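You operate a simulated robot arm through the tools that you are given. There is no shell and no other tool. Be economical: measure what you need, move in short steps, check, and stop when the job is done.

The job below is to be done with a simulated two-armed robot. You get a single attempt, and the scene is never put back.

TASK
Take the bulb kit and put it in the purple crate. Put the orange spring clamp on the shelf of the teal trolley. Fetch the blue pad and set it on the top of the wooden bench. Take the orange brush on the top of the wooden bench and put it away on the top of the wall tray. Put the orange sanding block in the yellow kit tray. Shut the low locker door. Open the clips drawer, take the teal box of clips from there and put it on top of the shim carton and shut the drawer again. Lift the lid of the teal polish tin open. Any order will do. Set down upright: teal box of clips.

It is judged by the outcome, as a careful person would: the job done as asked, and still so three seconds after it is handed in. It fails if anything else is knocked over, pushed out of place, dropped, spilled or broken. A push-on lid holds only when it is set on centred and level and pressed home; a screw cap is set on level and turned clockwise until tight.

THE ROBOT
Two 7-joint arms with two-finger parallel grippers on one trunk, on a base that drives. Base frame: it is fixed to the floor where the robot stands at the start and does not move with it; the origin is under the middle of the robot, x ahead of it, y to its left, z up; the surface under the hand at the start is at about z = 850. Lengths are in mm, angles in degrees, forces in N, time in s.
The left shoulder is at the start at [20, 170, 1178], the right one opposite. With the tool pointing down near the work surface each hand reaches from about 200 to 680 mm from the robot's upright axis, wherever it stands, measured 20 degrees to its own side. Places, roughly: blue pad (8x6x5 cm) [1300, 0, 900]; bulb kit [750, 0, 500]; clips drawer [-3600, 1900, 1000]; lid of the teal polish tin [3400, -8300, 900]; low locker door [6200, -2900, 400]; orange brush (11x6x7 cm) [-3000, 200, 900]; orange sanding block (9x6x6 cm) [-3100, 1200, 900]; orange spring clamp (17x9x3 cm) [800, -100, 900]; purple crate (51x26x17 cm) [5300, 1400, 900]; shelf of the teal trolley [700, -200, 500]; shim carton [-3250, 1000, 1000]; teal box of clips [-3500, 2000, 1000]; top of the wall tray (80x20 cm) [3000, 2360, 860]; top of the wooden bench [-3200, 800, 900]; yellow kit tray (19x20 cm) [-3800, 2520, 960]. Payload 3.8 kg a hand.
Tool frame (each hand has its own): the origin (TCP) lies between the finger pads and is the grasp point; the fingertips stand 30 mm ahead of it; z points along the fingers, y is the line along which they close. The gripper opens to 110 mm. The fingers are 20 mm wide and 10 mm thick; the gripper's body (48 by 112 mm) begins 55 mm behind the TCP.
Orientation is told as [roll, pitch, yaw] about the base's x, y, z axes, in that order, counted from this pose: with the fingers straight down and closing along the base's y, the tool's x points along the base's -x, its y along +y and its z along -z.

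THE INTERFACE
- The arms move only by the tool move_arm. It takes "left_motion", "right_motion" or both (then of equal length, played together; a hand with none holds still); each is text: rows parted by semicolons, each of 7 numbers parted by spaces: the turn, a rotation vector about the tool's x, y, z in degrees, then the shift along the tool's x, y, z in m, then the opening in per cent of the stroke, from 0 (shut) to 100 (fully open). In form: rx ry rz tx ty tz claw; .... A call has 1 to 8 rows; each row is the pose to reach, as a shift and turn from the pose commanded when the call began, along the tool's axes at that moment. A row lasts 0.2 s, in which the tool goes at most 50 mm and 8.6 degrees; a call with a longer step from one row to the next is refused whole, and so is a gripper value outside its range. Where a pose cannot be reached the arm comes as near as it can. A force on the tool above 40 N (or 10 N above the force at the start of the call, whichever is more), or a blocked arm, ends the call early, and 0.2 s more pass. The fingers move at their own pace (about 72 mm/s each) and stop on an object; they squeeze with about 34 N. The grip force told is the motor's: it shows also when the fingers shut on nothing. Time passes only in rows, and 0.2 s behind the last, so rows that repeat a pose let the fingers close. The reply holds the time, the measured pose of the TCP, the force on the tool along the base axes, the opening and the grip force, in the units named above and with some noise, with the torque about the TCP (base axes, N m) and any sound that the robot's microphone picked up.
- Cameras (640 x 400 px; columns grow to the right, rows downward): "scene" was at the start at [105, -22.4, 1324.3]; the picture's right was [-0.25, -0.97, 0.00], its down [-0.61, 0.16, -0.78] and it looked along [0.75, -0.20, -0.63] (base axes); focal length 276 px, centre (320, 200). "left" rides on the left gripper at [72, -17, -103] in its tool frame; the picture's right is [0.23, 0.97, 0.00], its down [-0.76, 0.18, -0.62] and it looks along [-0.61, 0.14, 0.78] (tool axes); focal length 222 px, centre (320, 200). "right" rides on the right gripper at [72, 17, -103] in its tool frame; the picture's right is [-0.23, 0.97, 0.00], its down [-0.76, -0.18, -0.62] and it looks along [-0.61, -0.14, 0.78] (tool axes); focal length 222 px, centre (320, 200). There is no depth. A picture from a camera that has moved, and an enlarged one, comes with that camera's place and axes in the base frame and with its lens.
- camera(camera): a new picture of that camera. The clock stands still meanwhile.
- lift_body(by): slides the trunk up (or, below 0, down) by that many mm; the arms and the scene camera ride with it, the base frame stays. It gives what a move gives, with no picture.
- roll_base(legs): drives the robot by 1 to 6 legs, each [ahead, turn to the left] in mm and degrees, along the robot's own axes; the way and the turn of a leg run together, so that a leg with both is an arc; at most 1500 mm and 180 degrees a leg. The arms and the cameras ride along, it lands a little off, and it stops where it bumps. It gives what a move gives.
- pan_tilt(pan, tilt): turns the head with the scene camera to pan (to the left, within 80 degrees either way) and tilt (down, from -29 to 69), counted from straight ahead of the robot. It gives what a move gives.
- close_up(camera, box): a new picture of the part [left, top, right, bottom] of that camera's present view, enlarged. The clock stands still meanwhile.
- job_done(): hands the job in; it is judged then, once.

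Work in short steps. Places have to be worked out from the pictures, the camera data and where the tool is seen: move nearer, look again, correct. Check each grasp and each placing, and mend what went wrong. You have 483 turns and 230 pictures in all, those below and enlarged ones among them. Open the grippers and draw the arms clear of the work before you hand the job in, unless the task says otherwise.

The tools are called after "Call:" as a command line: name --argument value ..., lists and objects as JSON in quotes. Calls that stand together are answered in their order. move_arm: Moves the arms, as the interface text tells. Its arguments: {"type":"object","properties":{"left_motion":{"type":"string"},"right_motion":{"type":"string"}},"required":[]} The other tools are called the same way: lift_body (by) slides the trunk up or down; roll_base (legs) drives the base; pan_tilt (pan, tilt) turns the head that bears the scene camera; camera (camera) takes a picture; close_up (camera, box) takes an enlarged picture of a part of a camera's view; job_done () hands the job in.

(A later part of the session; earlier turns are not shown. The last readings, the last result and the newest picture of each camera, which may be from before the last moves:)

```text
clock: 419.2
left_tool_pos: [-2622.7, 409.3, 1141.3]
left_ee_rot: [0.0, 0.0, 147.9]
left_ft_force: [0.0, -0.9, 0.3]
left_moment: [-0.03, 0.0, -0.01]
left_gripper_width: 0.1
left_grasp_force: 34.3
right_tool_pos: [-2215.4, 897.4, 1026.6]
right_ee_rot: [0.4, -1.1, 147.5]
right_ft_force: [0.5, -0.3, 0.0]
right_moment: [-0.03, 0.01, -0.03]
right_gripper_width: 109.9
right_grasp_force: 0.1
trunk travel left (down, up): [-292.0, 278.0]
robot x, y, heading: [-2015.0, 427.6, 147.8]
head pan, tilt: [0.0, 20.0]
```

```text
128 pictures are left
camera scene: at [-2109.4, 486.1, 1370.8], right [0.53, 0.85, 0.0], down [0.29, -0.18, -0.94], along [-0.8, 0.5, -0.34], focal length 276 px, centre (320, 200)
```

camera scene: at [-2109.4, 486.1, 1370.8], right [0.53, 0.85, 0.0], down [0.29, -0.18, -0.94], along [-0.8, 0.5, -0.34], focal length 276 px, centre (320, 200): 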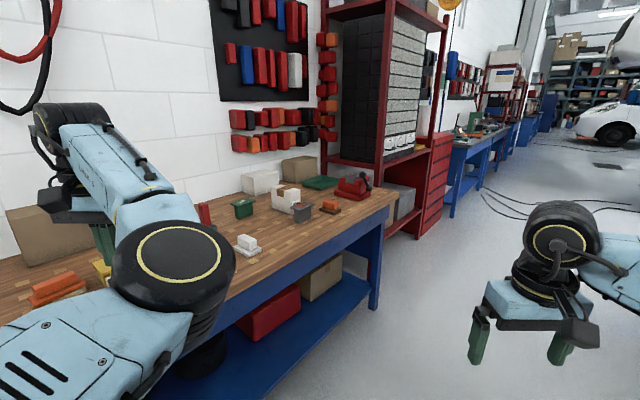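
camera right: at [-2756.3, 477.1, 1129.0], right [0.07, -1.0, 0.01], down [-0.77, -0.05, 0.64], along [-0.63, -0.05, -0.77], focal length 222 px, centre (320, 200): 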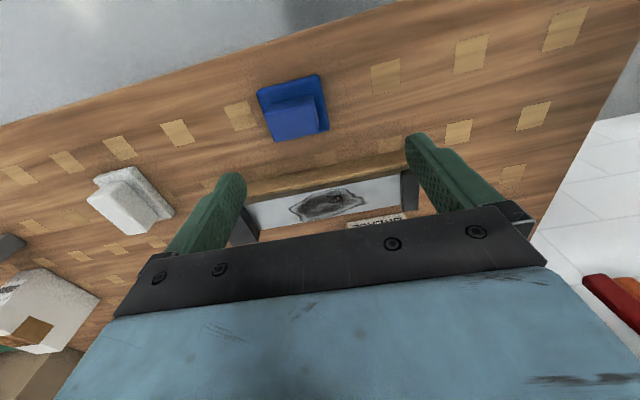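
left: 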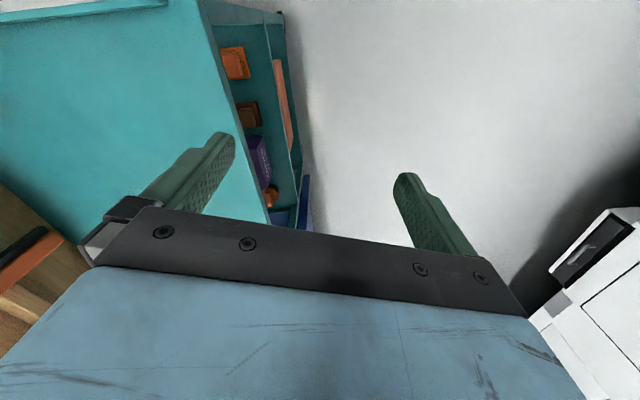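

I bring the left arm back toward its home pose so it stops blocking the view, then drive along the bench toward the sanding block.

Call:
move_arm --left_motion "0 0 0 0.005 -0.03 0.01 0; 0 0 0 0.01 -0.06 0.02 0; 0 0 0 0.015 -0.09 0.03 0; 0 0 0 0.02 -0.12 0.04 0; 0 0 0 0.03 -0.15 0.05 0; 0 0 0 0.04 -0.18 0.06 0; 0 0 0 0.05 -0.2 0.06 0"

Call:
roll_base --legs '[[0, -36], [700, 0], [0, 86]]'

Call:
pan_tilt --pan 0 --tilt 30

Call:
camera --camera "scene"

```text
clock: 420.8
left_tool_pos: [-2606.0, 607.3, 1072.2]
left_ee_rot: [-0.1, 0.1, 148.0]
left_ft_force: [-0.1, 0.5, -0.5]
left_moment: [0.02, 0.04, 0.02]
left_gripper_width: 0.0
left_grasp_force: 34.6
left hand out of reach, approached as far as the arm can: row 1, 2, 3, 4, 5, 6, 7
right_tool_pos: [-2216.1, 897.5, 1025.9]
right_ee_rot: [0.4, -1.1, 147.4]
right_ft_force: [-0.6, 0.4, -0.3]
right_moment: [0.02, 0.01, 0.0]
right_gripper_width: 109.9
right_grasp_force: 0.2
trunk travel left (down, up): [-292.0, 278.0]
robot x, y, heading: [-2014.5, 427.4, 147.8]
head pan, tilt: [0.0, 20.0]
```

```text
clock: 430.1
left_tool_pos: [-2798.6, 744.3, 1071.2]
left_ee_rot: [0.0, 0.1, -161.7]
left_ft_force: [-0.4, -0.4, 0.2]
left_moment: [0.0, 0.0, 0.0]
left_gripper_width: 0.0
left_grasp_force: 33.8
right_tool_pos: [-2774.9, 1232.3, 1026.2]
right_ee_rot: [0.5, -1.0, -162.1]
right_ft_force: [-0.1, -0.2, 0.3]
right_moment: [0.0, -0.01, 0.02]
right_gripper_width: 110.3
right_grasp_force: 0.1
trunk travel left (down, up): [-292.0, 278.0]
robot x, y, heading: [-2284.0, 1086.8, -161.6]
head pan, tilt: [0.0, 20.0]
```

```text
clock: 430.8
left_tool_pos: [-2799.3, 744.5, 1073.0]
left_ee_rot: [-0.1, 0.1, -161.6]
left_ft_force: [0.0, -0.6, 0.0]
left_moment: [-0.03, 0.0, -0.01]
left_gripper_width: 0.0
left_grasp_force: 33.8
right_tool_pos: [-2776.1, 1232.3, 1025.5]
right_ee_rot: [0.4, -1.1, -162.2]
right_ft_force: [0.2, -0.2, 0.2]
right_moment: [-0.01, 0.03, 0.04]
right_gripper_width: 110.0
right_grasp_force: 0.1
trunk travel left (down, up): [-292.0, 278.0]
robot x, y, heading: [-2283.6, 1086.4, -161.4]
head pan, tilt: [0.0, 30.0]
```

```text
127 pictures are left
camera scene: at [-2387.8, 1051.6, 1354.8], right [-0.31, 0.95, 0.0], down [0.47, 0.16, -0.87], along [-0.82, -0.27, -0.5], focal length 276 px, centre (320, 200)
```

scene: 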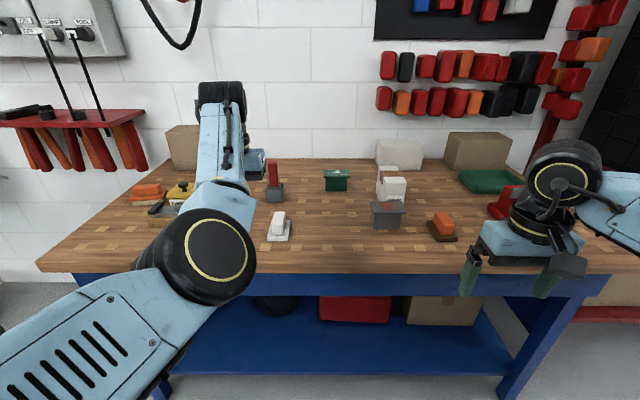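

Sanding block is at about (-3132,1183). Zoom to see its orientation and the carton.

Call:
close_up --camera "scene" --box '[340, 120, 520, 260]'

```text
2.86 times, centred on (430, 190) of scene
camera zoom: at [-2387.8, 1051.6, 1354.8], right [-0.31, 0.95, 0.0], down [0.47, 0.16, -0.87], along [-0.82, -0.27, -0.5], focal length 788 px, centre (6, 229)
```

zoom: 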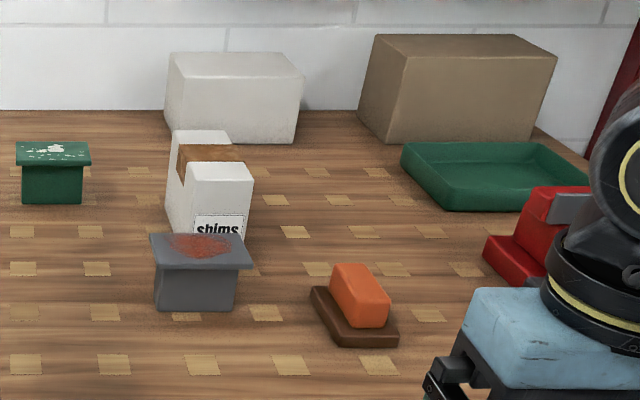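

Block is aligned with the bench, ~60 wide sideways. I drive in 330 mm and move the right hand over it.

Call:
roll_base --legs '[[330, 0]]'

Call:
move_arm --right_motion "0 0 0 -0.01 -0.03 0.015 100; 0 0 0 -0.02 -0.065 0.03 100; 0 0 0 -0.025 -0.065 0.05 100"

Call:
camera --camera "right"

```text
clock: 433.0
left_tool_pos: [-3103.6, 635.2, 1072.3]
left_ee_rot: [0.0, 0.0, -161.1]
left_ft_force: [-0.1, 1.0, -0.3]
left_moment: [0.0, -0.03, -0.03]
left_gripper_width: 0.0
left_grasp_force: 33.7
right_tool_pos: [-3086.8, 1123.6, 1024.8]
right_ee_rot: [0.4, -1.0, -161.6]
right_ft_force: [-0.1, 1.0, -0.3]
right_moment: [0.02, -0.01, 0.04]
right_gripper_width: 109.9
right_grasp_force: 0.1
trunk travel left (down, up): [-292.0, 278.0]
robot x, y, heading: [-2593.0, 980.6, -161.1]
head pan, tilt: [0.0, 30.0]
```

```text
clock: 433.8
left_tool_pos: [-3104.7, 634.3, 1072.2]
left_ee_rot: [0.0, 0.0, -161.0]
left_ft_force: [0.3, 0.7, -0.2]
left_moment: [-0.03, -0.01, -0.01]
left_gripper_width: 0.0
left_grasp_force: 33.6
right_tool_pos: [-3130.6, 1175.9, 975.8]
right_ee_rot: [0.4, -1.1, -161.6]
right_ft_force: [0.0, -0.3, 0.5]
right_moment: [0.0, 0.0, -0.02]
right_gripper_width: 110.0
right_grasp_force: 0.1
trunk travel left (down, up): [-292.0, 278.0]
robot x, y, heading: [-2592.5, 985.7, -160.9]
head pan, tilt: [0.0, 30.0]
```

```text
125 pictures are left
camera right: at [-3056.3, 1184.7, 1078.0], right [0.09, -1.0, 0.01], down [-0.77, -0.07, 0.64], along [-0.63, -0.07, -0.77], focal length 222 px, centre (320, 200)
```

right: 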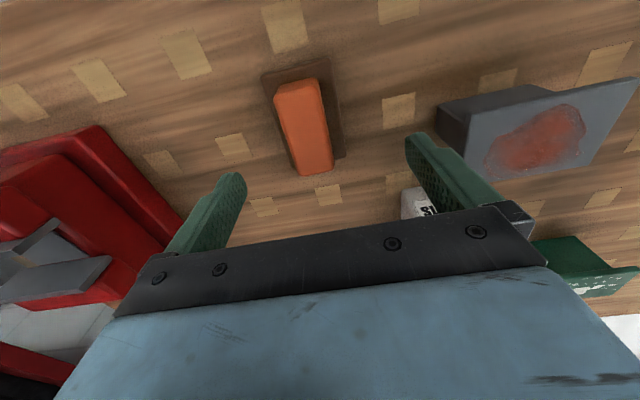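

Block axis matches the hand. I correct by 15 mm back and 5 right, descend and close.

Call:
move_arm --right_motion "0 0 0 0.015 -0.005 0.02 100; 0 0 0 0.015 -0.005 0.05 100; 0 0 0 0.015 -0.005 0.067 100; 0 0 0 0.015 -0.005 0.067 60; 0 0 0 0.015 -0.005 0.067 20; 0 0 0 0.015 -0.005 0.067 0; 0 0 0 0.015 -0.005 0.067 0"

Call:
camera --camera "right"

```text
clock: 435.4
left_tool_pos: [-3105.8, 635.2, 1073.8]
left_ee_rot: [0.0, 0.1, -161.0]
left_ft_force: [0.5, -0.4, 0.1]
left_moment: [0.01, -0.01, 0.02]
left_gripper_width: 0.2
left_grasp_force: 34.1
right_tool_pos: [-3119.0, 1184.7, 908.0]
right_ee_rot: [0.4, -1.1, -161.6]
right_ft_force: [-0.2, -0.4, -0.1]
right_moment: [0.01, 0.0, -0.02]
right_gripper_width: 33.6
right_grasp_force: 33.6
trunk travel left (down, up): [-292.0, 278.0]
robot x, y, heading: [-2595.0, 985.1, -160.9]
head pan, tilt: [0.0, 30.0]
```

```text
124 pictures are left
camera right: at [-3044.0, 1193.6, 1011.2], right [0.09, -1.0, 0.01], down [-0.77, -0.06, 0.64], along [-0.63, -0.07, -0.77], focal length 222 px, centre (320, 200)
```

right: 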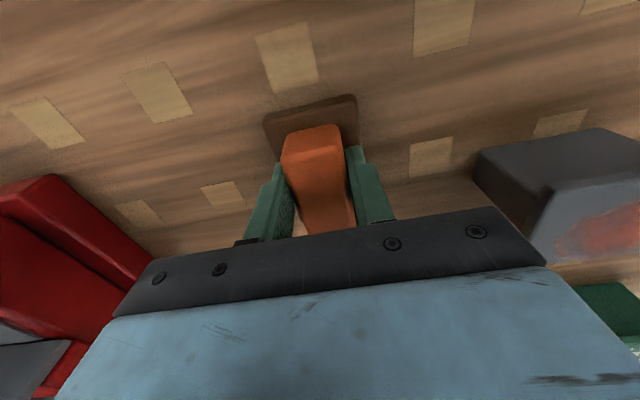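

Gripped at 34 mm. Lift, back off, and look toward the red cabinet and the kit tray.

Call:
move_arm --right_motion "0 0 0 0 0 -0.04 0; 0 0 0 0 0 -0.08 0; 0 0 0 0 0 -0.12 0; 0 0 0 0.02 0 -0.16 0"

Call:
roll_base --legs '[[-380, 0], [0, -60]]'

Call:
camera --camera "scene"

```text
clock: 436.4
left_tool_pos: [-3102.8, 635.7, 1073.4]
left_ee_rot: [0.0, 0.0, -161.1]
left_ft_force: [-1.1, -0.3, 0.5]
left_moment: [-0.01, 0.03, 0.05]
left_gripper_width: 0.3
left_grasp_force: 33.8
right_tool_pos: [-3097.4, 1192.4, 1069.0]
right_ee_rot: [0.3, -1.1, -161.6]
right_ft_force: [-0.5, -0.3, -0.8]
right_moment: [0.03, 0.0, 0.01]
right_gripper_width: 33.5
right_grasp_force: 33.8
trunk travel left (down, up): [-292.0, 278.0]
robot x, y, heading: [-2593.5, 984.7, -161.0]
head pan, tilt: [0.0, 30.0]
```

```text
clock: 441.4
left_tool_pos: [-2793.4, 1373.1, 1072.9]
left_ee_rot: [0.1, 0.1, 139.1]
left_ft_force: [0.4, -0.7, -1.1]
left_moment: [-0.03, 0.01, 0.01]
left_gripper_width: 0.0
left_grasp_force: 34.0
right_tool_pos: [-2308.8, 1648.2, 1067.4]
right_ee_rot: [0.4, -1.1, 138.7]
right_ft_force: [0.3, 0.8, -1.3]
right_moment: [-0.01, -0.01, 0.01]
right_gripper_width: 33.3
right_grasp_force: 33.9
trunk travel left (down, up): [-292.0, 278.0]
robot x, y, heading: [-2238.0, 1105.4, 139.2]
head pan, tilt: [0.0, 30.0]
```

```text
123 pictures are left
camera scene: at [-2318.2, 1178.8, 1354.8], right [0.65, 0.76, 0.0], down [0.38, -0.33, -0.87], along [-0.66, 0.57, -0.5], focal length 276 px, centre (320, 200)
```

scene: 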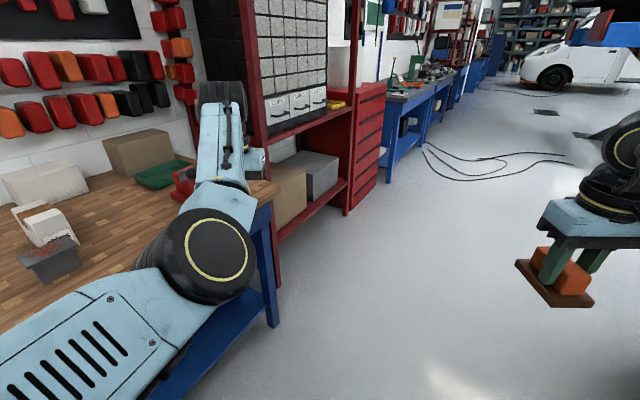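

Call:
close_up --camera "scene" --box '[230, 50, 430, 175]'

```text
3.20 times, centred on (330, 112) of scene
camera zoom: at [-2318.2, 1178.8, 1354.8], right [0.65, 0.76, 0.0], down [0.38, -0.33, -0.87], along [-0.66, 0.57, -0.5], focal length 882 px, centre (288, 480)
```

zoom: 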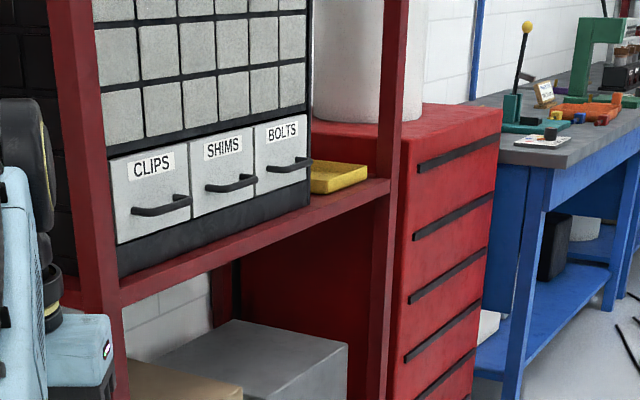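

The CLIPS drawer and the yellow tray are both in the red rack. I drive to a stand-off facing it.

Call:
roll_base --legs '[[0, -29.6], [1350, 0], [0, 88.5]]'

Call:
pan_tilt --pan 0 --tilt 20

Call:
camera --camera "scene"

```text
clock: 453.4
left_tool_pos: [-3194.3, 2031.0, 1072.4]
left_ee_rot: [0.0, 0.1, -162.1]
left_ft_force: [0.1, 0.4, -0.2]
left_moment: [0.0, -0.02, 0.0]
left_gripper_width: 0.0
left_grasp_force: 34.2
right_tool_pos: [-3178.3, 2586.9, 1068.5]
right_ee_rot: [0.4, -1.0, -162.6]
right_ft_force: [-0.7, 0.0, -0.8]
right_moment: [-0.02, 0.01, -0.01]
right_gripper_width: 33.7
right_grasp_force: 33.9
trunk travel left (down, up): [-292.0, 278.0]
robot x, y, heading: [-2673.7, 2369.1, -162.0]
head pan, tilt: [0.0, 30.0]
```

```text
clock: 454.1
left_tool_pos: [-3192.3, 2030.4, 1072.4]
left_ee_rot: [0.0, 0.0, -162.1]
left_ft_force: [-0.6, 0.1, -0.3]
left_moment: [-0.01, -0.03, 0.0]
left_gripper_width: 0.0
left_grasp_force: 34.0
right_tool_pos: [-3177.9, 2588.0, 1067.4]
right_ee_rot: [0.4, -1.0, -162.6]
right_ft_force: [0.1, 0.1, -0.4]
right_moment: [0.02, 0.0, 0.0]
right_gripper_width: 33.5
right_grasp_force: 34.5
trunk travel left (down, up): [-292.0, 278.0]
robot x, y, heading: [-2675.4, 2371.4, -161.9]
head pan, tilt: [0.0, 20.0]
```

```text
121 pictures are left
camera scene: at [-2783.1, 2333.4, 1370.8], right [-0.31, 0.95, 0.0], down [0.33, 0.11, -0.94], along [-0.89, -0.29, -0.34], focal length 276 px, centre (320, 200)
```

scene: 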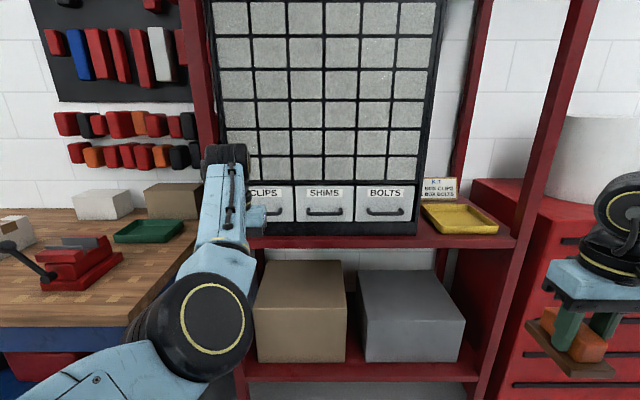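

Tray is at about (-3805,2522). Before moving in I draw the left hand well back so it can't touch the cabinet.

Call:
move_arm --left_motion "0 0 0 0.04 0.02 0 0; 0 0 0 0.08 0.04 0 0; 0 0 0 0.12 0.06 0 0; 0 0 0 0.16 0.08 0 0; 0 0 0 0.2 0.1 0 0; 0 0 0 0.24 0.12 0 0"

Call:
camera --camera "scene"

```text
clock: 455.5
left_tool_pos: [-2948.2, 1870.7, 1073.3]
left_ee_rot: [0.0, 0.1, -162.2]
left_ft_force: [-0.8, 0.6, 0.1]
left_moment: [-0.01, 0.03, 0.02]
left_gripper_width: 0.0
left_grasp_force: 34.0
left hand out of reach, approached as far as the arm can: row 1, 2, 3, 4, 5, 6
right_tool_pos: [-3177.8, 2587.0, 1067.1]
right_ee_rot: [0.5, -1.1, -162.6]
right_ft_force: [0.3, -0.1, -1.5]
right_moment: [-0.01, -0.02, 0.01]
right_gripper_width: 33.3
right_grasp_force: 34.1
trunk travel left (down, up): [-292.0, 278.0]
robot x, y, heading: [-2674.3, 2369.9, -162.2]
head pan, tilt: [0.0, 20.0]
```

```text
120 pictures are left
camera scene: at [-2782.8, 2333.5, 1370.9], right [-0.31, 0.95, 0.0], down [0.33, 0.1, -0.94], along [-0.89, -0.29, -0.34], focal length 276 px, centre (320, 200)
```

scene: 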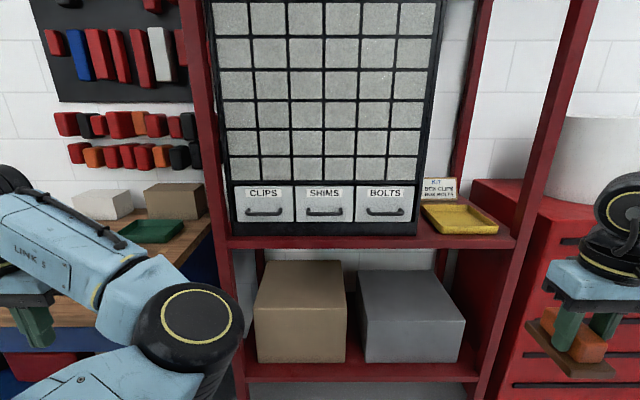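

Good; drawer and tray are both clear to see. I move in with a slight shift to the right.

Call:
roll_base --legs '[[0, -24], [468, 0], [0, 24]]'

Call:
pan_tilt --pan -20 --tilt 35

Call:
camera --camera "scene"

```text
clock: 459.0
left_tool_pos: [-3494.0, 2056.3, 1075.8]
left_ee_rot: [-0.2, 1.0, 175.8]
left_ft_force: [5.7, 5.2, 3.7]
left_moment: [-0.6, 0.72, -0.15]
left_gripper_width: 0.0
left_grasp_force: 34.5
right_tool_pos: [-3427.7, 2804.8, 1067.1]
right_ee_rot: [0.5, -1.1, 174.3]
right_ft_force: [0.1, 0.8, -1.8]
right_moment: [0.05, 0.01, -0.03]
right_gripper_width: 33.5
right_grasp_force: 34.6
trunk travel left (down, up): [-292.0, 278.0]
robot x, y, heading: [-3053.6, 2408.3, 174.7]
head pan, tilt: [0.0, 20.0]
stopped in leg 2: the force on the tool passed its limit at 136 N (the readings are from after the stop); the commanded pose is now the measured one
```

```text
clock: 459.9
left_tool_pos: [-3491.9, 2056.1, 1075.3]
left_ee_rot: [0.0, 0.9, 175.8]
left_ft_force: [8.4, 7.5, 2.1]
left_moment: [-0.67, 0.91, -0.19]
left_gripper_width: 0.0
left_grasp_force: 34.6
right_tool_pos: [-3428.8, 2803.9, 1066.7]
right_ee_rot: [0.5, -1.1, 174.3]
right_ft_force: [-0.2, -0.2, -1.1]
right_moment: [0.0, -0.01, 0.02]
right_gripper_width: 33.3
right_grasp_force: 33.9
trunk travel left (down, up): [-292.0, 278.0]
robot x, y, heading: [-3058.1, 2404.8, 174.4]
head pan, tilt: [-20.0, 35.0]
```

```text
119 pictures are left
camera scene: at [-3151.6, 2446.4, 1347.1], right [0.43, 0.9, 0.0], down [0.52, -0.25, -0.82], along [-0.74, 0.35, -0.57], focal length 276 px, centre (320, 200)
```

scene: 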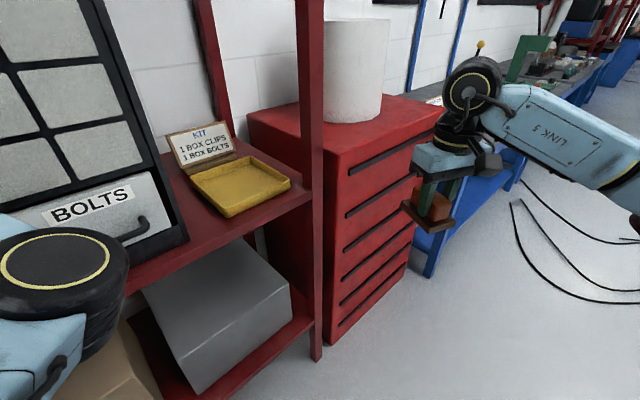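

The left hand bumped the cabinet front. I back straight out and check for any harm.

Call:
roll_base --legs '[[-250, 0]]'

Call:
pan_tilt --pan 25 --tilt 25

Call:
camera --camera "scene"

```text
clock: 461.7
left_tool_pos: [-3245.5, 2030.9, 1072.3]
left_ee_rot: [-0.2, 1.0, 176.1]
left_ft_force: [0.8, -0.7, -0.9]
left_moment: [-0.02, 0.02, -0.01]
left_gripper_width: 0.0
left_grasp_force: 34.0
right_tool_pos: [-3184.3, 2780.0, 1067.5]
right_ee_rot: [0.5, -1.1, 174.5]
right_ft_force: [0.6, -0.4, -0.8]
right_moment: [-0.01, -0.02, 0.04]
right_gripper_width: 33.6
right_grasp_force: 34.5
trunk travel left (down, up): [-292.0, 278.0]
robot x, y, heading: [-2806.6, 2385.0, 174.6]
head pan, tilt: [-20.0, 35.0]
```

```text
clock: 462.8
left_tool_pos: [-3245.0, 2031.7, 1073.8]
left_ee_rot: [-0.2, 1.1, 176.0]
left_ft_force: [0.3, 0.8, 0.3]
left_moment: [0.0, 0.0, -0.02]
left_gripper_width: 0.0
left_grasp_force: 33.6
right_tool_pos: [-3183.9, 2780.5, 1066.8]
right_ee_rot: [0.4, -1.1, 174.6]
right_ft_force: [-0.3, 0.3, -1.6]
right_moment: [0.0, -0.01, 0.01]
right_gripper_width: 33.7
right_grasp_force: 33.7
trunk travel left (down, up): [-292.0, 278.0]
robot x, y, heading: [-2806.3, 2380.0, 175.2]
head pan, tilt: [25.0, 25.0]
```

```text
118 pictures are left
camera scene: at [-2913.4, 2353.8, 1362.7], right [-0.34, 0.94, 0.0], down [0.4, 0.14, -0.91], along [-0.85, -0.31, -0.42], focal length 276 px, centre (320, 200)
```

scene: 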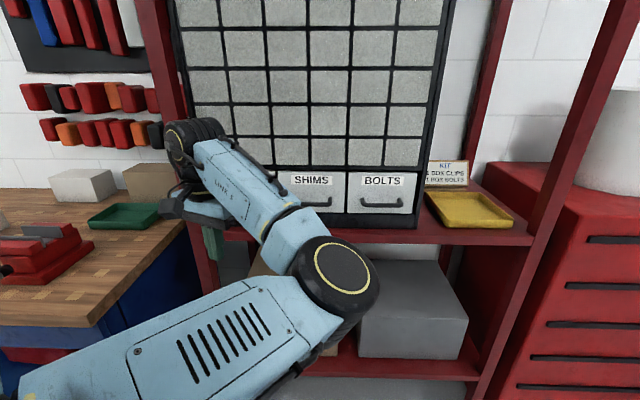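

Nothing looks disturbed. I re-approach with the strafe done further back and a straight final run.

Call:
roll_base --legs '[[0, 22.8], [-300, 0], [0, -24], [380, 0], [0, 24]]'

Call:
pan_tilt --pan 0 --tilt 25

Call:
camera --camera "scene"

```text
clock: 470.5
left_tool_pos: [-3174.5, 2026.4, 1072.7]
left_ee_rot: [-0.2, 1.0, -161.9]
left_ft_force: [-1.0, -0.5, 0.0]
left_moment: [0.03, -0.02, -0.05]
left_gripper_width: 0.0
left_grasp_force: 33.8
right_tool_pos: [-3399.1, 2744.1, 1065.4]
right_ee_rot: [0.4, -0.9, -163.3]
right_ft_force: [0.3, 0.4, -1.3]
right_moment: [0.0, -0.03, -0.03]
right_gripper_width: 33.5
right_grasp_force: 34.2
trunk travel left (down, up): [-292.0, 278.0]
robot x, y, heading: [-2901.0, 2517.5, -163.2]
head pan, tilt: [25.0, 25.0]
```

```text
clock: 471.4
left_tool_pos: [-3172.8, 2027.1, 1074.3]
left_ee_rot: [-0.2, 1.0, -162.0]
left_ft_force: [0.6, 0.9, 0.6]
left_moment: [0.02, 0.01, -0.01]
left_gripper_width: 0.0
left_grasp_force: 33.9
right_tool_pos: [-3399.1, 2743.1, 1067.5]
right_ee_rot: [0.5, -1.1, -163.2]
right_ft_force: [0.3, 1.0, -0.3]
right_moment: [0.01, -0.02, -0.01]
right_gripper_width: 33.5
right_grasp_force: 34.0
trunk travel left (down, up): [-292.0, 278.0]
robot x, y, heading: [-2900.7, 2518.1, -163.2]
head pan, tilt: [0.0, 25.0]
```

```text
117 pictures are left
camera scene: at [-3007.5, 2485.3, 1362.7], right [-0.29, 0.96, 0.0], down [0.4, 0.12, -0.91], along [-0.87, -0.27, -0.42], focal length 276 px, centre (320, 200)
```

scene: 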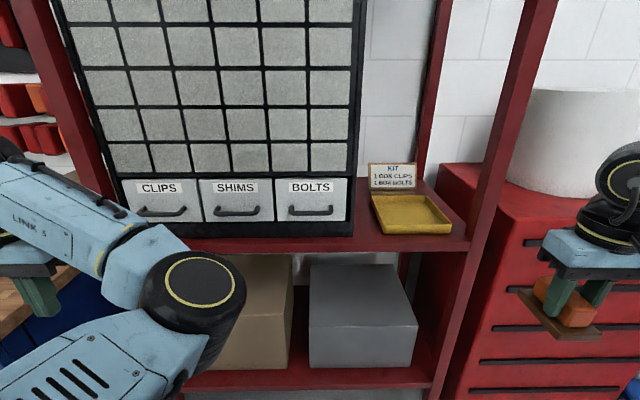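

Drawers are undisturbed. To get the right forearm past the rack's front post I want the tray further to my right; first I tuck the left hand further back.

Call:
move_arm --left_motion "0 0 0 0.04 0 0.02 0; 0 0 0 0.08 0 0.04 0; 0 0 0 0.12 0 0.06 0; 0 0 0 0.16 0 0.08 0; 0 0 0 0.2 0 0.1 0"

Call:
camera --camera "left"

```text
clock: 472.6
left_tool_pos: [-2982.3, 2078.6, 976.3]
left_ee_rot: [-0.2, 1.0, -161.9]
left_ft_force: [-0.3, 0.0, -1.1]
left_moment: [0.0, -0.02, 0.04]
left_gripper_width: 0.0
left_grasp_force: 34.2
left hand out of reach, approached as far as the arm can: row 1, 2, 3, 4, 5
right_tool_pos: [-3398.6, 2743.8, 1066.4]
right_ee_rot: [0.4, -1.0, -163.2]
right_ft_force: [-0.3, -0.5, -0.9]
right_moment: [0.05, 0.01, -0.01]
right_gripper_width: 33.5
right_grasp_force: 33.6
trunk travel left (down, up): [-292.0, 278.0]
robot x, y, heading: [-2899.8, 2519.7, -163.1]
head pan, tilt: [0.0, 25.0]
```

```text
116 pictures are left
camera left: at [-2918.8, 2116.7, 1081.7], right [0.52, -0.86, 0.0], down [-0.68, -0.41, 0.61], along [-0.52, -0.32, -0.79], focal length 222 px, centre (320, 200)
```

left: 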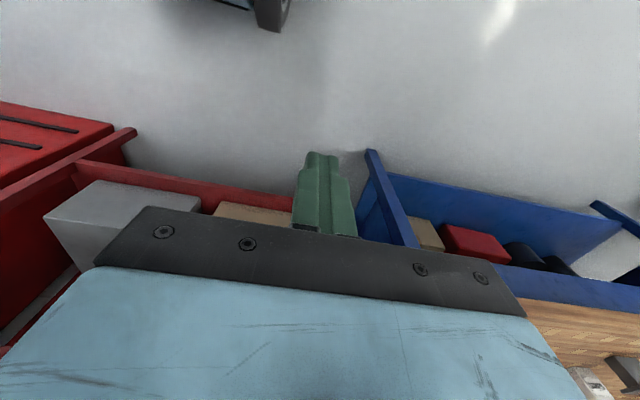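

Tucked. Strafe left with enough stand-off, then go straight in.

Call:
roll_base --legs '[[-250, 0], [0, 27], [396, 0], [0, -26], [150, 0]]'

Call:
pan_tilt --pan -30 --tilt 25

Call:
camera --camera "scene"

```text
clock: 480.2
left_tool_pos: [-3151.4, 1821.9, 977.2]
left_ee_rot: [-0.1, 1.1, -159.9]
left_ft_force: [-0.7, -0.5, 0.1]
left_moment: [0.02, -0.04, 0.0]
left_gripper_width: 0.0
left_grasp_force: 33.7
right_tool_pos: [-3589.7, 2473.2, 1067.1]
right_ee_rot: [0.4, -1.0, -161.5]
right_ft_force: [-0.5, 0.8, -1.7]
right_moment: [0.03, -0.03, 0.01]
right_gripper_width: 33.6
right_grasp_force: 34.3
trunk travel left (down, up): [-292.0, 278.0]
robot x, y, heading: [-3083.6, 2264.3, -161.1]
head pan, tilt: [0.0, 25.0]
```

```text
clock: 481.1
left_tool_pos: [-3150.4, 1822.5, 976.4]
left_ee_rot: [-0.2, 1.0, -160.0]
left_ft_force: [0.3, 0.4, 0.7]
left_moment: [0.03, 0.02, 0.02]
left_gripper_width: 0.0
left_grasp_force: 34.4
right_tool_pos: [-3587.8, 2473.4, 1066.2]
right_ee_rot: [0.4, -1.1, -161.5]
right_ft_force: [0.8, 0.5, -1.2]
right_moment: [-0.03, -0.04, -0.01]
right_gripper_width: 33.2
right_grasp_force: 33.7
trunk travel left (down, up): [-292.0, 278.0]
robot x, y, heading: [-3083.7, 2266.0, -161.3]
head pan, tilt: [-30.0, 25.0]
```

```text
115 pictures are left
camera scene: at [-3192.7, 2275.3, 1362.7], right [0.19, 0.98, 0.0], down [0.41, -0.08, -0.91], along [-0.89, 0.17, -0.42], focal length 276 px, centre (320, 200)
```

scene: 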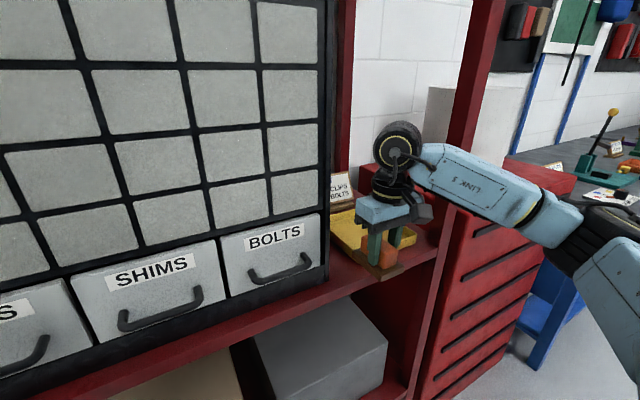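

The hand would come near the BOLTS drawer, so I first shift it 90 mm right, then drive the last 110 mm.

Call:
move_arm --right_motion "0 0 0 0 -0.03 0 0; 0 0 0 0 -0.06 0 0; 0 0 0 0 -0.09 0 0"

Call:
roll_base --legs '[[110, 0]]'

Call:
camera --camera "scene"

Call:
camera --camera "right"

```text
clock: 481.9
left_tool_pos: [-3151.1, 1823.1, 978.0]
left_ee_rot: [-0.3, 1.0, -160.0]
left_ft_force: [-0.4, -0.4, 0.3]
left_moment: [0.01, 0.04, 0.02]
left_gripper_width: 0.1
left_grasp_force: 34.3
right_tool_pos: [-3615.8, 2559.0, 1066.7]
right_ee_rot: [0.5, -1.0, -161.4]
right_ft_force: [-0.5, 0.3, -0.8]
right_moment: [0.02, -0.01, -0.02]
right_gripper_width: 33.3
right_grasp_force: 33.7
trunk travel left (down, up): [-292.0, 278.0]
robot x, y, heading: [-3083.3, 2264.5, -160.7]
head pan, tilt: [-30.0, 25.0]
```

```text
clock: 483.1
left_tool_pos: [-3253.0, 1787.5, 976.1]
left_ee_rot: [-0.1, 1.1, -159.8]
left_ft_force: [-0.4, -0.4, -0.6]
left_moment: [-0.02, -0.02, 0.03]
left_gripper_width: 0.0
left_grasp_force: 33.7
right_tool_pos: [-3717.5, 2522.7, 1065.3]
right_ee_rot: [0.5, -0.9, -161.4]
right_ft_force: [-0.7, -0.5, -0.4]
right_moment: [0.02, -0.05, 0.01]
right_gripper_width: 33.7
right_grasp_force: 34.4
trunk travel left (down, up): [-292.0, 278.0]
robot x, y, heading: [-3186.9, 2231.6, -161.1]
head pan, tilt: [-30.0, 25.0]
```

```text
114 pictures are left
camera scene: at [-3295.3, 2240.2, 1362.6], right [0.19, 0.98, 0.0], down [0.42, -0.08, -0.91], along [-0.89, 0.17, -0.42], focal length 276 px, centre (320, 200)
```

scene: 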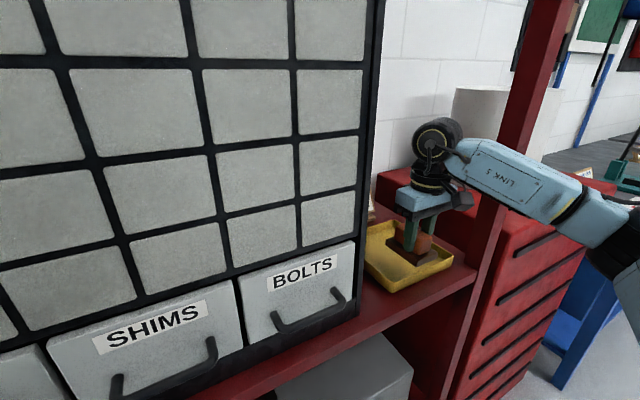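

```text
113 pictures are left
camera right: at [-3642.9, 2531.2, 1169.2], right [0.1, -1.0, 0.01], down [-0.77, -0.07, 0.63], along [-0.63, -0.07, -0.77], focal length 222 px, centre (320, 200)
```

right: 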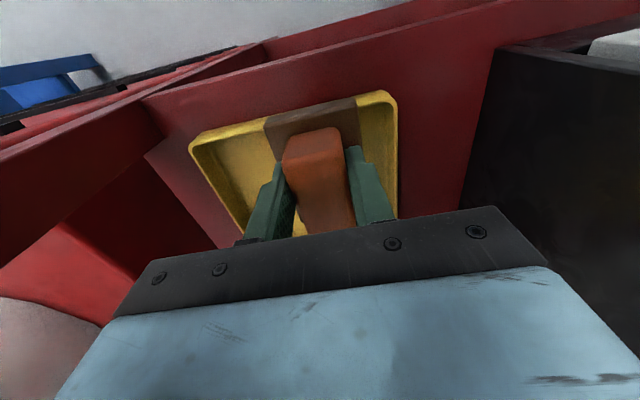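

Hand is above the tray's near half; I need about 60 mm more ahead and 30 right. I check the forearm's clearance to the post.

Call:
close_up --camera "scene" --box '[360, 80, 640, 280]'

```text
2.00 times, centred on (500, 180) of scene
camera zoom: at [-3295.3, 2240.2, 1362.6], right [0.19, 0.98, 0.0], down [0.42, -0.08, -0.91], along [-0.89, 0.17, -0.42], focal length 552 px, centre (-40, 240)
```

zoom: 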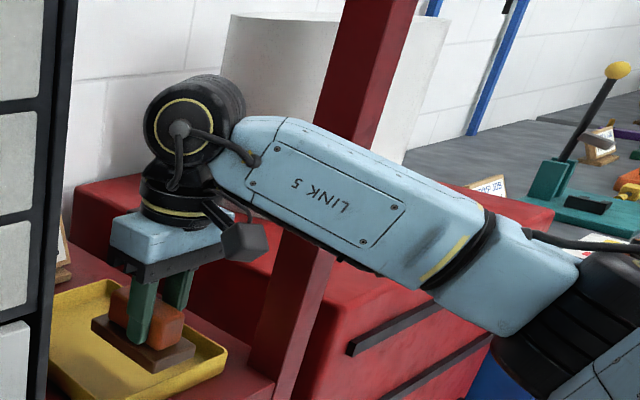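

The forearm has over 80 mm of clearance to the post. I move the block 60 mm ahead and 28 right.

Call:
move_arm --right_motion "0 0 0 -0.02 -0.009 0 0; 0 0 0 -0.04 -0.018 0 0; 0 0 0 -0.06 -0.028 0 0; 0 0 0 -0.06 -0.028 0.02 0"

Call:
camera --camera "right"

```text
clock: 484.1
left_tool_pos: [-3251.3, 1788.1, 977.9]
left_ee_rot: [-0.2, 1.0, -159.8]
left_ft_force: [0.5, 0.6, -0.7]
left_moment: [0.0, 0.0, -0.02]
left_gripper_width: 0.0
left_grasp_force: 34.4
right_tool_pos: [-3783.8, 2530.8, 1046.3]
right_ee_rot: [0.4, -1.0, -161.4]
right_ft_force: [-0.6, 0.1, -0.8]
right_moment: [0.01, -0.02, -0.01]
right_gripper_width: 33.8
right_grasp_force: 34.0
trunk travel left (down, up): [-292.0, 278.0]
robot x, y, heading: [-3184.1, 2229.9, -161.2]
head pan, tilt: [-30.0, 25.0]
```

```text
111 pictures are left
camera right: at [-3708.3, 2539.4, 1150.2], right [0.1, -1.0, 0.01], down [-0.77, -0.07, 0.64], along [-0.63, -0.07, -0.77], focal length 222 px, centre (320, 200)
```

right: 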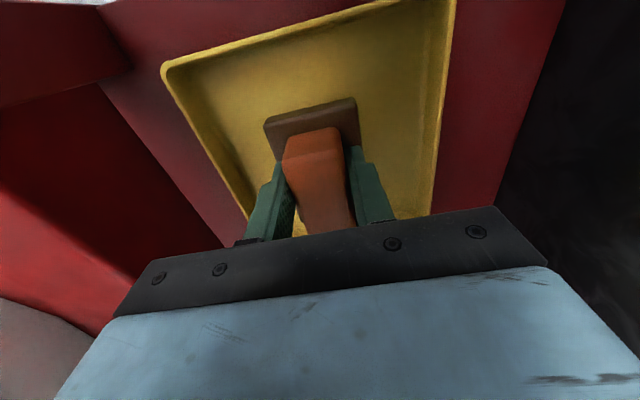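

Well inside the tray. Lower to contact.

Call:
move_arm --right_motion "0 0 0 0 0 0.01 0; 0 0 0 0 0 0.016 0; 0 0 0 0 0 0.02 0; 0 0 0 0 0 0.024 0; 0 0 0 0 0 0.028 0; 0 0 0 0 0 0.032 0; 0 0 0 0 0 0.036 0; 0 0 0 0 0 0.04 0"

```text
clock: 485.9
left_tool_pos: [-3251.7, 1787.6, 978.2]
left_ee_rot: [-0.3, 1.1, -160.0]
left_ft_force: [0.2, -0.4, 0.9]
left_moment: [-0.02, -0.02, 0.0]
left_gripper_width: 0.1
left_grasp_force: 33.8
right_tool_pos: [-3783.4, 2529.3, 1007.6]
right_ee_rot: [0.4, -1.1, -161.3]
right_ft_force: [-0.4, -0.3, -0.3]
right_moment: [0.01, -0.02, 0.0]
right_gripper_width: 33.2
right_grasp_force: 34.3
trunk travel left (down, up): [-292.0, 278.0]
robot x, y, heading: [-3184.4, 2231.0, -161.2]
head pan, tilt: [-30.0, 25.0]
```

Call:
move_arm --right_motion "0 0 0 0 0 0.004 0; 0 0 0 0 0 0.008 0; 0 0 0 0 0 0.012 0; 0 0 0 0 0 0.016 0; 0 0 0 0 0 0.02 0; 0 0 0 0 0 0.024 0; 0 0 0 0 0 0.028 0; 0 0 0 0 0 0.032 0"

```text
clock: 486.9
left_tool_pos: [-3250.7, 1787.2, 975.7]
left_ee_rot: [-0.2, 1.0, -159.9]
left_ft_force: [0.4, 0.0, -0.1]
left_moment: [0.03, -0.01, 0.0]
left_gripper_width: 0.0
left_grasp_force: 35.0
right_tool_pos: [-3785.1, 2529.6, 1000.5]
right_ee_rot: [0.4, -2.0, -161.6]
right_ft_force: [2.6, -0.3, 12.5]
right_moment: [0.57, -0.44, -0.12]
right_gripper_width: 33.5
right_grasp_force: 33.8
trunk travel left (down, up): [-292.0, 278.0]
robot x, y, heading: [-3186.1, 2230.9, -160.8]
head pan, tilt: [-30.0, 25.0]
stopped in row 4 (right hand): the force on the tool passed its limit at 45 N (the readings are from after the stop); the commanded pose is now the measured one
```

Contact. Release with a moderate opening and rise.

Call:
move_arm --right_motion "0 0 0 0 0 0 40; 0 0 0 0 0 0 70; 0 0 0 0 0 0 70; 0 0 0 0 0 -0.03 70; 0 0 0 0 0 -0.07 70; 0 0 0 0 0 -0.11 70"

Call:
camera --camera "right"

```text
clock: 488.3
left_tool_pos: [-3250.7, 1787.6, 977.2]
left_ee_rot: [-0.3, 1.0, -160.1]
left_ft_force: [0.4, -0.1, 0.0]
left_moment: [-0.02, 0.03, -0.04]
left_gripper_width: 0.1
left_grasp_force: 33.4
right_tool_pos: [-3784.8, 2531.9, 1106.4]
right_ee_rot: [0.4, -1.6, -161.6]
right_ft_force: [0.1, -1.2, 0.1]
right_moment: [0.01, 0.01, 0.02]
right_gripper_width: 76.7
right_grasp_force: 0.0
trunk travel left (down, up): [-292.0, 278.0]
robot x, y, heading: [-3184.5, 2230.5, -161.0]
head pan, tilt: [-30.0, 25.0]
```

```text
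110 pictures are left
camera right: at [-3707.1, 2541.0, 1209.5], right [0.09, -1.0, 0.01], down [-0.76, -0.06, 0.64], along [-0.64, -0.07, -0.76], focal length 222 px, centre (320, 200)
```

right: 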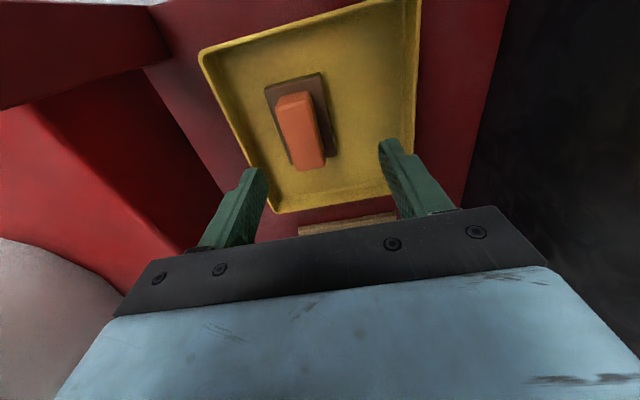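

Sanding block is in the tray. I withdraw straight back, then manoeuvre left to face the CLIPS drawer.

Call:
roll_base --legs '[[-250, 0], [0, -45], [-496, 0], [0, 45], [330, 0]]'

Call:
pan_tilt --pan -10 --tilt 25

Call:
camera --camera "scene"

```text
clock: 498.5
left_tool_pos: [-2883.0, 1550.1, 976.9]
left_ee_rot: [-0.2, 1.2, -160.0]
left_ft_force: [-0.3, -0.5, -0.9]
left_moment: [-0.03, 0.01, 0.0]
left_gripper_width: 0.0
left_grasp_force: 33.6
right_tool_pos: [-3415.4, 2294.7, 1106.4]
right_ee_rot: [0.4, -1.8, -161.6]
right_ft_force: [-0.3, -0.5, -0.6]
right_moment: [-0.02, -0.01, 0.02]
right_gripper_width: 77.0
right_grasp_force: 0.0
trunk travel left (down, up): [-292.0, 278.0]
robot x, y, heading: [-2816.0, 1988.6, -161.0]
head pan, tilt: [-30.0, 25.0]
```

```text
clock: 499.3
left_tool_pos: [-2882.6, 1550.3, 976.4]
left_ee_rot: [-0.2, 1.1, -159.9]
left_ft_force: [0.1, 0.0, 0.2]
left_moment: [-0.01, 0.0, 0.03]
left_gripper_width: 0.1
left_grasp_force: 33.5
right_tool_pos: [-3414.3, 2295.1, 1107.6]
right_ee_rot: [0.3, -1.8, -161.5]
right_ft_force: [0.0, 0.6, 1.5]
right_moment: [0.0, 0.0, 0.03]
right_gripper_width: 77.0
right_grasp_force: 0.1
trunk travel left (down, up): [-292.0, 278.0]
robot x, y, heading: [-2813.8, 1993.6, -160.9]
head pan, tilt: [-10.0, 25.0]
```

```text
109 pictures are left
camera scene: at [-2925.2, 1971.3, 1362.7], right [-0.16, 0.99, 0.0], down [0.42, 0.07, -0.91], along [-0.9, -0.14, -0.42], focal length 276 px, centre (320, 200)
```

scene: 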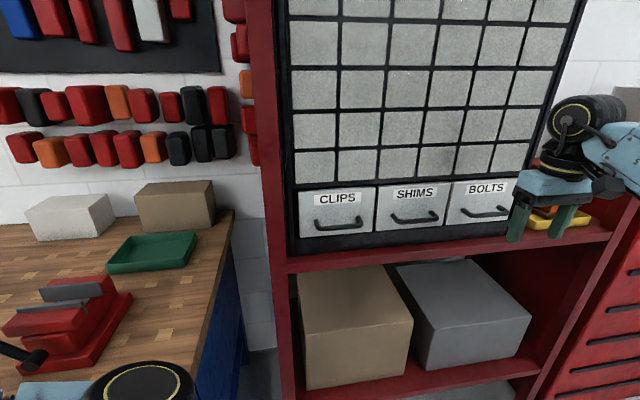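

Call:
close_up --camera "scene" --box '[260, 150, 460, 275]'

```text
3.20 times, centred on (360, 212) of scene
camera zoom: at [-2925.2, 1971.3, 1362.7], right [-0.16, 0.99, 0.0], down [0.42, 0.07, -0.91], along [-0.9, -0.14, -0.42], focal length 882 px, centre (192, 160)
```

zoom: 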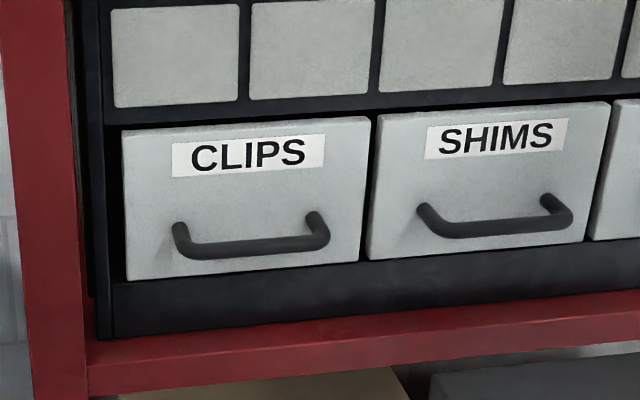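

Handle bar triangulates to (-3474,1930,1044): 645 ahead, 156 right. I turn the right hand to point forward with the fingers closing vertically, in front of the drawer.

Call:
move_arm --right_motion "-4.15 -4.15 5.4 0.01 0.045 0 100; -8.3 -8.3 10.8 0.02 0.09 0 100; -12.45 -12.45 16.2 0.03 0.135 0 100; -16.6 -16.6 21.6 0.04 0.18 0 100; -20.75 -20.75 27 0.05 0.225 0 100; -24.9 -24.9 32.4 0.06 0.27 0 100; -29 -29 37.85 0.06 0.31 0 100"

Call:
move_arm --right_motion "-4.15 -4.15 5.4 0 0 0 100; -8.3 -8.3 10.8 0 0 0 100; -12.45 -12.45 16.2 0 0 0 100; -16.6 -16.6 21.6 0 0 0 100; -20.75 -20.75 27 0 0 0 100; -24.9 -24.9 32.4 0 0 0 100; -29 -29 37.85 0 0 0 100"

Call:
camera --camera "scene"

```text
clock: 500.9
left_tool_pos: [-2882.1, 1549.7, 976.6]
left_ee_rot: [-0.2, 1.1, -159.9]
left_ft_force: [0.5, 0.6, -0.7]
left_moment: [-0.01, -0.03, 0.0]
left_gripper_width: 0.3
left_grasp_force: 34.3
right_tool_pos: [-3258.3, 2019.5, 1106.6]
right_ee_rot: [39.2, -17.0, 153.0]
right_ft_force: [-0.5, 0.7, -0.1]
right_moment: [0.0, 0.0, -0.02]
right_gripper_width: 109.8
right_grasp_force: 0.1
trunk travel left (down, up): [-292.0, 278.0]
robot x, y, heading: [-2816.9, 1990.9, -160.9]
head pan, tilt: [-10.0, 25.0]
```

```text
clock: 502.5
left_tool_pos: [-2881.9, 1549.7, 977.7]
left_ee_rot: [-0.2, 1.0, -159.9]
left_ft_force: [1.1, 0.7, 0.4]
left_moment: [0.0, 0.01, -0.01]
left_gripper_width: 0.0
left_grasp_force: 33.8
right_tool_pos: [-3281.1, 2003.9, 1106.0]
right_ee_rot: [67.2, -7.8, 120.4]
right_ft_force: [0.3, -0.3, -0.1]
right_moment: [0.01, 0.02, -0.01]
right_gripper_width: 109.9
right_grasp_force: 0.0
right hand out of reach, approached as far as the arm can: row 3, 4, 5, 6, 7
trunk travel left (down, up): [-292.0, 278.0]
robot x, y, heading: [-2813.8, 1993.2, -160.9]
head pan, tilt: [-10.0, 25.0]
```

```text
107 pictures are left
camera scene: at [-2925.1, 1971.2, 1362.7], right [-0.16, 0.99, 0.0], down [0.42, 0.07, -0.91], along [-0.9, -0.14, -0.42], focal length 276 px, centre (320, 200)
```

scene: 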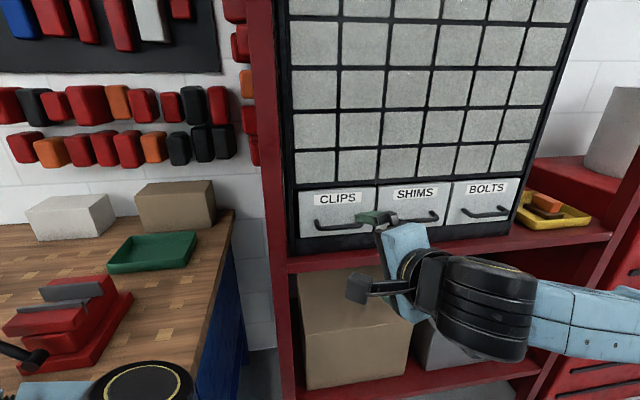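

The hand points at the drawer, slightly rolled, which is fine for gripping the bar. I advance most of the way along the tool axis with the fingers half open and look.

Call:
move_arm --right_motion "0 0 0 -0.012 0.009 0.045 60; 0 0 0 -0.025 0.018 0.09 60; 0 0 0 -0.025 0.018 0.13 60; 0 0 0 -0.025 0.018 0.15 60"

Call:
camera --camera "right"

Call:
close_up --camera "scene" --box '[260, 150, 460, 275]'

```text
clock: 503.5
left_tool_pos: [-2882.2, 1548.4, 977.0]
left_ee_rot: [-0.1, 1.1, -159.9]
left_ft_force: [0.6, -0.3, 0.4]
left_moment: [-0.02, 0.02, 0.02]
left_gripper_width: 0.0
left_grasp_force: 34.5
right_tool_pos: [-3423.7, 1959.3, 1070.5]
right_ee_rot: [67.4, -7.8, 120.4]
right_ft_force: [0.3, -0.2, 0.2]
right_moment: [0.02, -0.02, -0.01]
right_gripper_width: 66.1
right_grasp_force: 0.1
trunk travel left (down, up): [-292.0, 278.0]
robot x, y, heading: [-2816.1, 1994.2, -161.1]
head pan, tilt: [-10.0, 25.0]
```

```text
106 pictures are left
camera right: at [-3307.8, 1936.2, 1116.3], right [-0.38, -0.1, 0.92], down [0.18, 0.97, 0.18], along [-0.91, 0.23, -0.35], focal length 222 px, centre (320, 200)
```

right: 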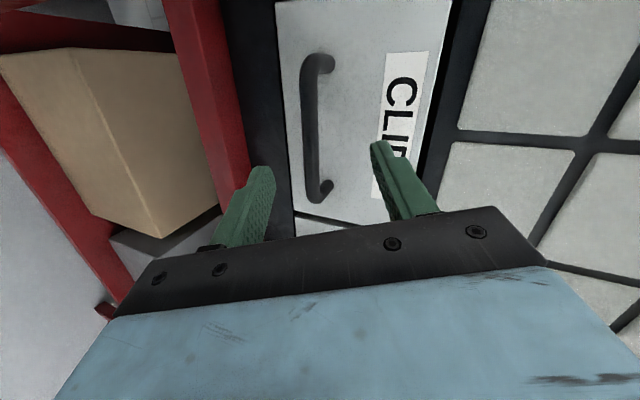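

```text
3.20 times, centred on (360, 212) of scene
camera zoom: at [-2925.2, 1971.1, 1362.7], right [-0.16, 0.99, 0.0], down [0.42, 0.07, -0.91], along [-0.9, -0.14, -0.42], focal length 882 px, centre (192, 160)
```

zoom: 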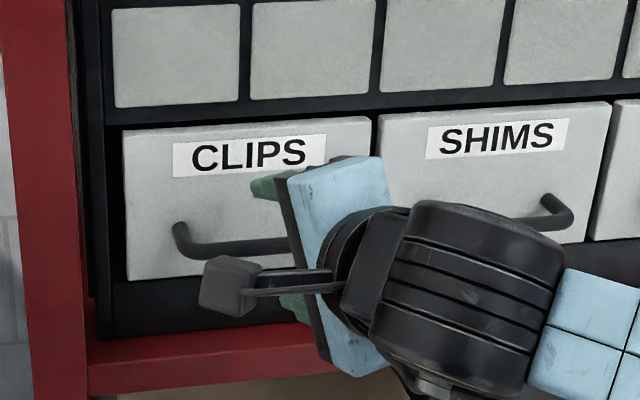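

The bar lies between the fingers. I advance 43 mm more and close.

Call:
move_arm --right_motion "0 0 0 0.003 -0.002 0.02 60; 0 0 0 0.006 -0.003 0.043 60; 0 0 0 0.006 -0.003 0.043 30; 0 0 0 0.006 -0.003 0.043 0; 0 0 0 0.006 -0.003 0.043 0; 0 0 0 0.006 -0.003 0.043 0"

Call:
camera --camera "right"

```text
clock: 504.9
left_tool_pos: [-2881.2, 1550.9, 975.7]
left_ee_rot: [-0.2, 1.0, -159.9]
left_ft_force: [0.1, 0.6, -0.3]
left_moment: [-0.04, -0.01, 0.02]
left_gripper_width: 0.1
left_grasp_force: 33.7
right_tool_pos: [-3455.0, 1937.9, 1048.5]
right_ee_rot: [67.0, -7.7, 120.4]
right_ft_force: [0.5, 1.1, -4.7]
right_moment: [-0.87, -0.38, -0.58]
right_gripper_width: 15.7
right_grasp_force: 44.8
trunk travel left (down, up): [-292.0, 278.0]
robot x, y, heading: [-2819.4, 1995.0, -160.7]
head pan, tilt: [-10.0, 25.0]
```

```text
104 pictures are left
camera right: at [-3338.9, 1914.6, 1094.2], right [-0.38, -0.1, 0.92], down [0.18, 0.97, 0.18], along [-0.91, 0.23, -0.35], focal length 222 px, centre (320, 200)
```

right: 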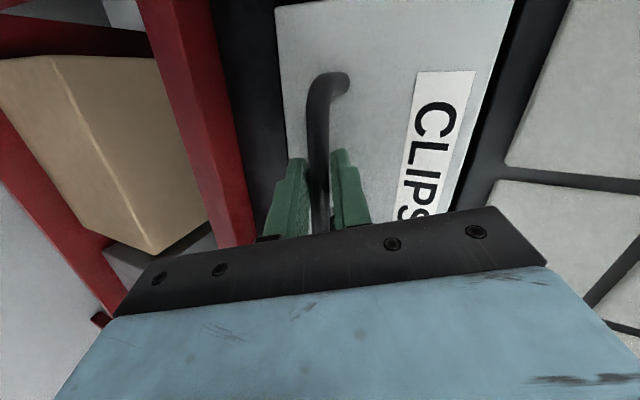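

Handle gripped. I pull the drawer straight out 120 mm along the rack's normal.

Call:
move_arm --right_motion "0 0 0 0.006 -0.0105 -0.0273 0; 0 0 0 0.0126 -0.021 -0.0546 0; 0 0 0 0.019 -0.0315 -0.082 0; 0 0 0 0.025 -0.042 -0.109 0"

Call:
camera --camera "scene"

```text
clock: 505.7
left_tool_pos: [-2879.9, 1549.5, 976.9]
left_ee_rot: [-0.3, 1.0, -159.7]
left_ft_force: [-0.7, 0.6, -0.4]
left_moment: [-0.01, 0.01, 0.01]
left_gripper_width: 0.2
left_grasp_force: 34.2
right_tool_pos: [-3370.0, 1968.2, 1048.8]
right_ee_rot: [64.3, -6.6, 122.6]
right_ft_force: [4.3, -6.5, -8.2]
right_moment: [-0.73, -0.43, -0.86]
right_gripper_width: 15.9
right_grasp_force: 44.3
right hand out of reach, approached as far as the arm can: row 1, 2, 3
trunk travel left (down, up): [-292.0, 278.0]
robot x, y, heading: [-2816.7, 1995.0, -160.8]
head pan, tilt: [-10.0, 25.0]
stopped in row 3 (right hand): the force on the tool passed its limit at 66 N (the readings are from after the stop); the commanded pose is now the measured one
```

```text
103 pictures are left
camera scene: at [-2923.9, 1970.4, 1362.9], right [-0.16, 0.99, 0.0], down [0.42, 0.07, -0.91], along [-0.9, -0.14, -0.42], focal length 276 px, centre (320, 200)
```

scene: 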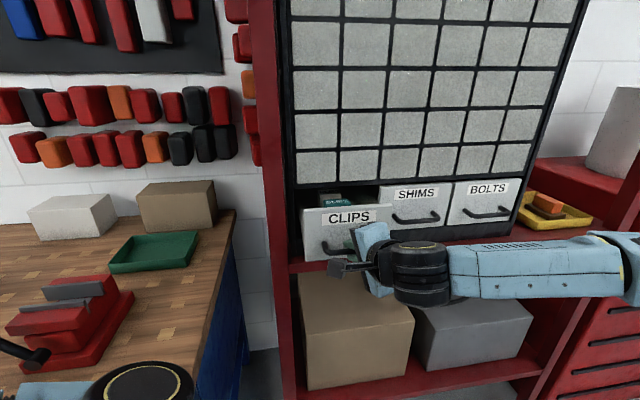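

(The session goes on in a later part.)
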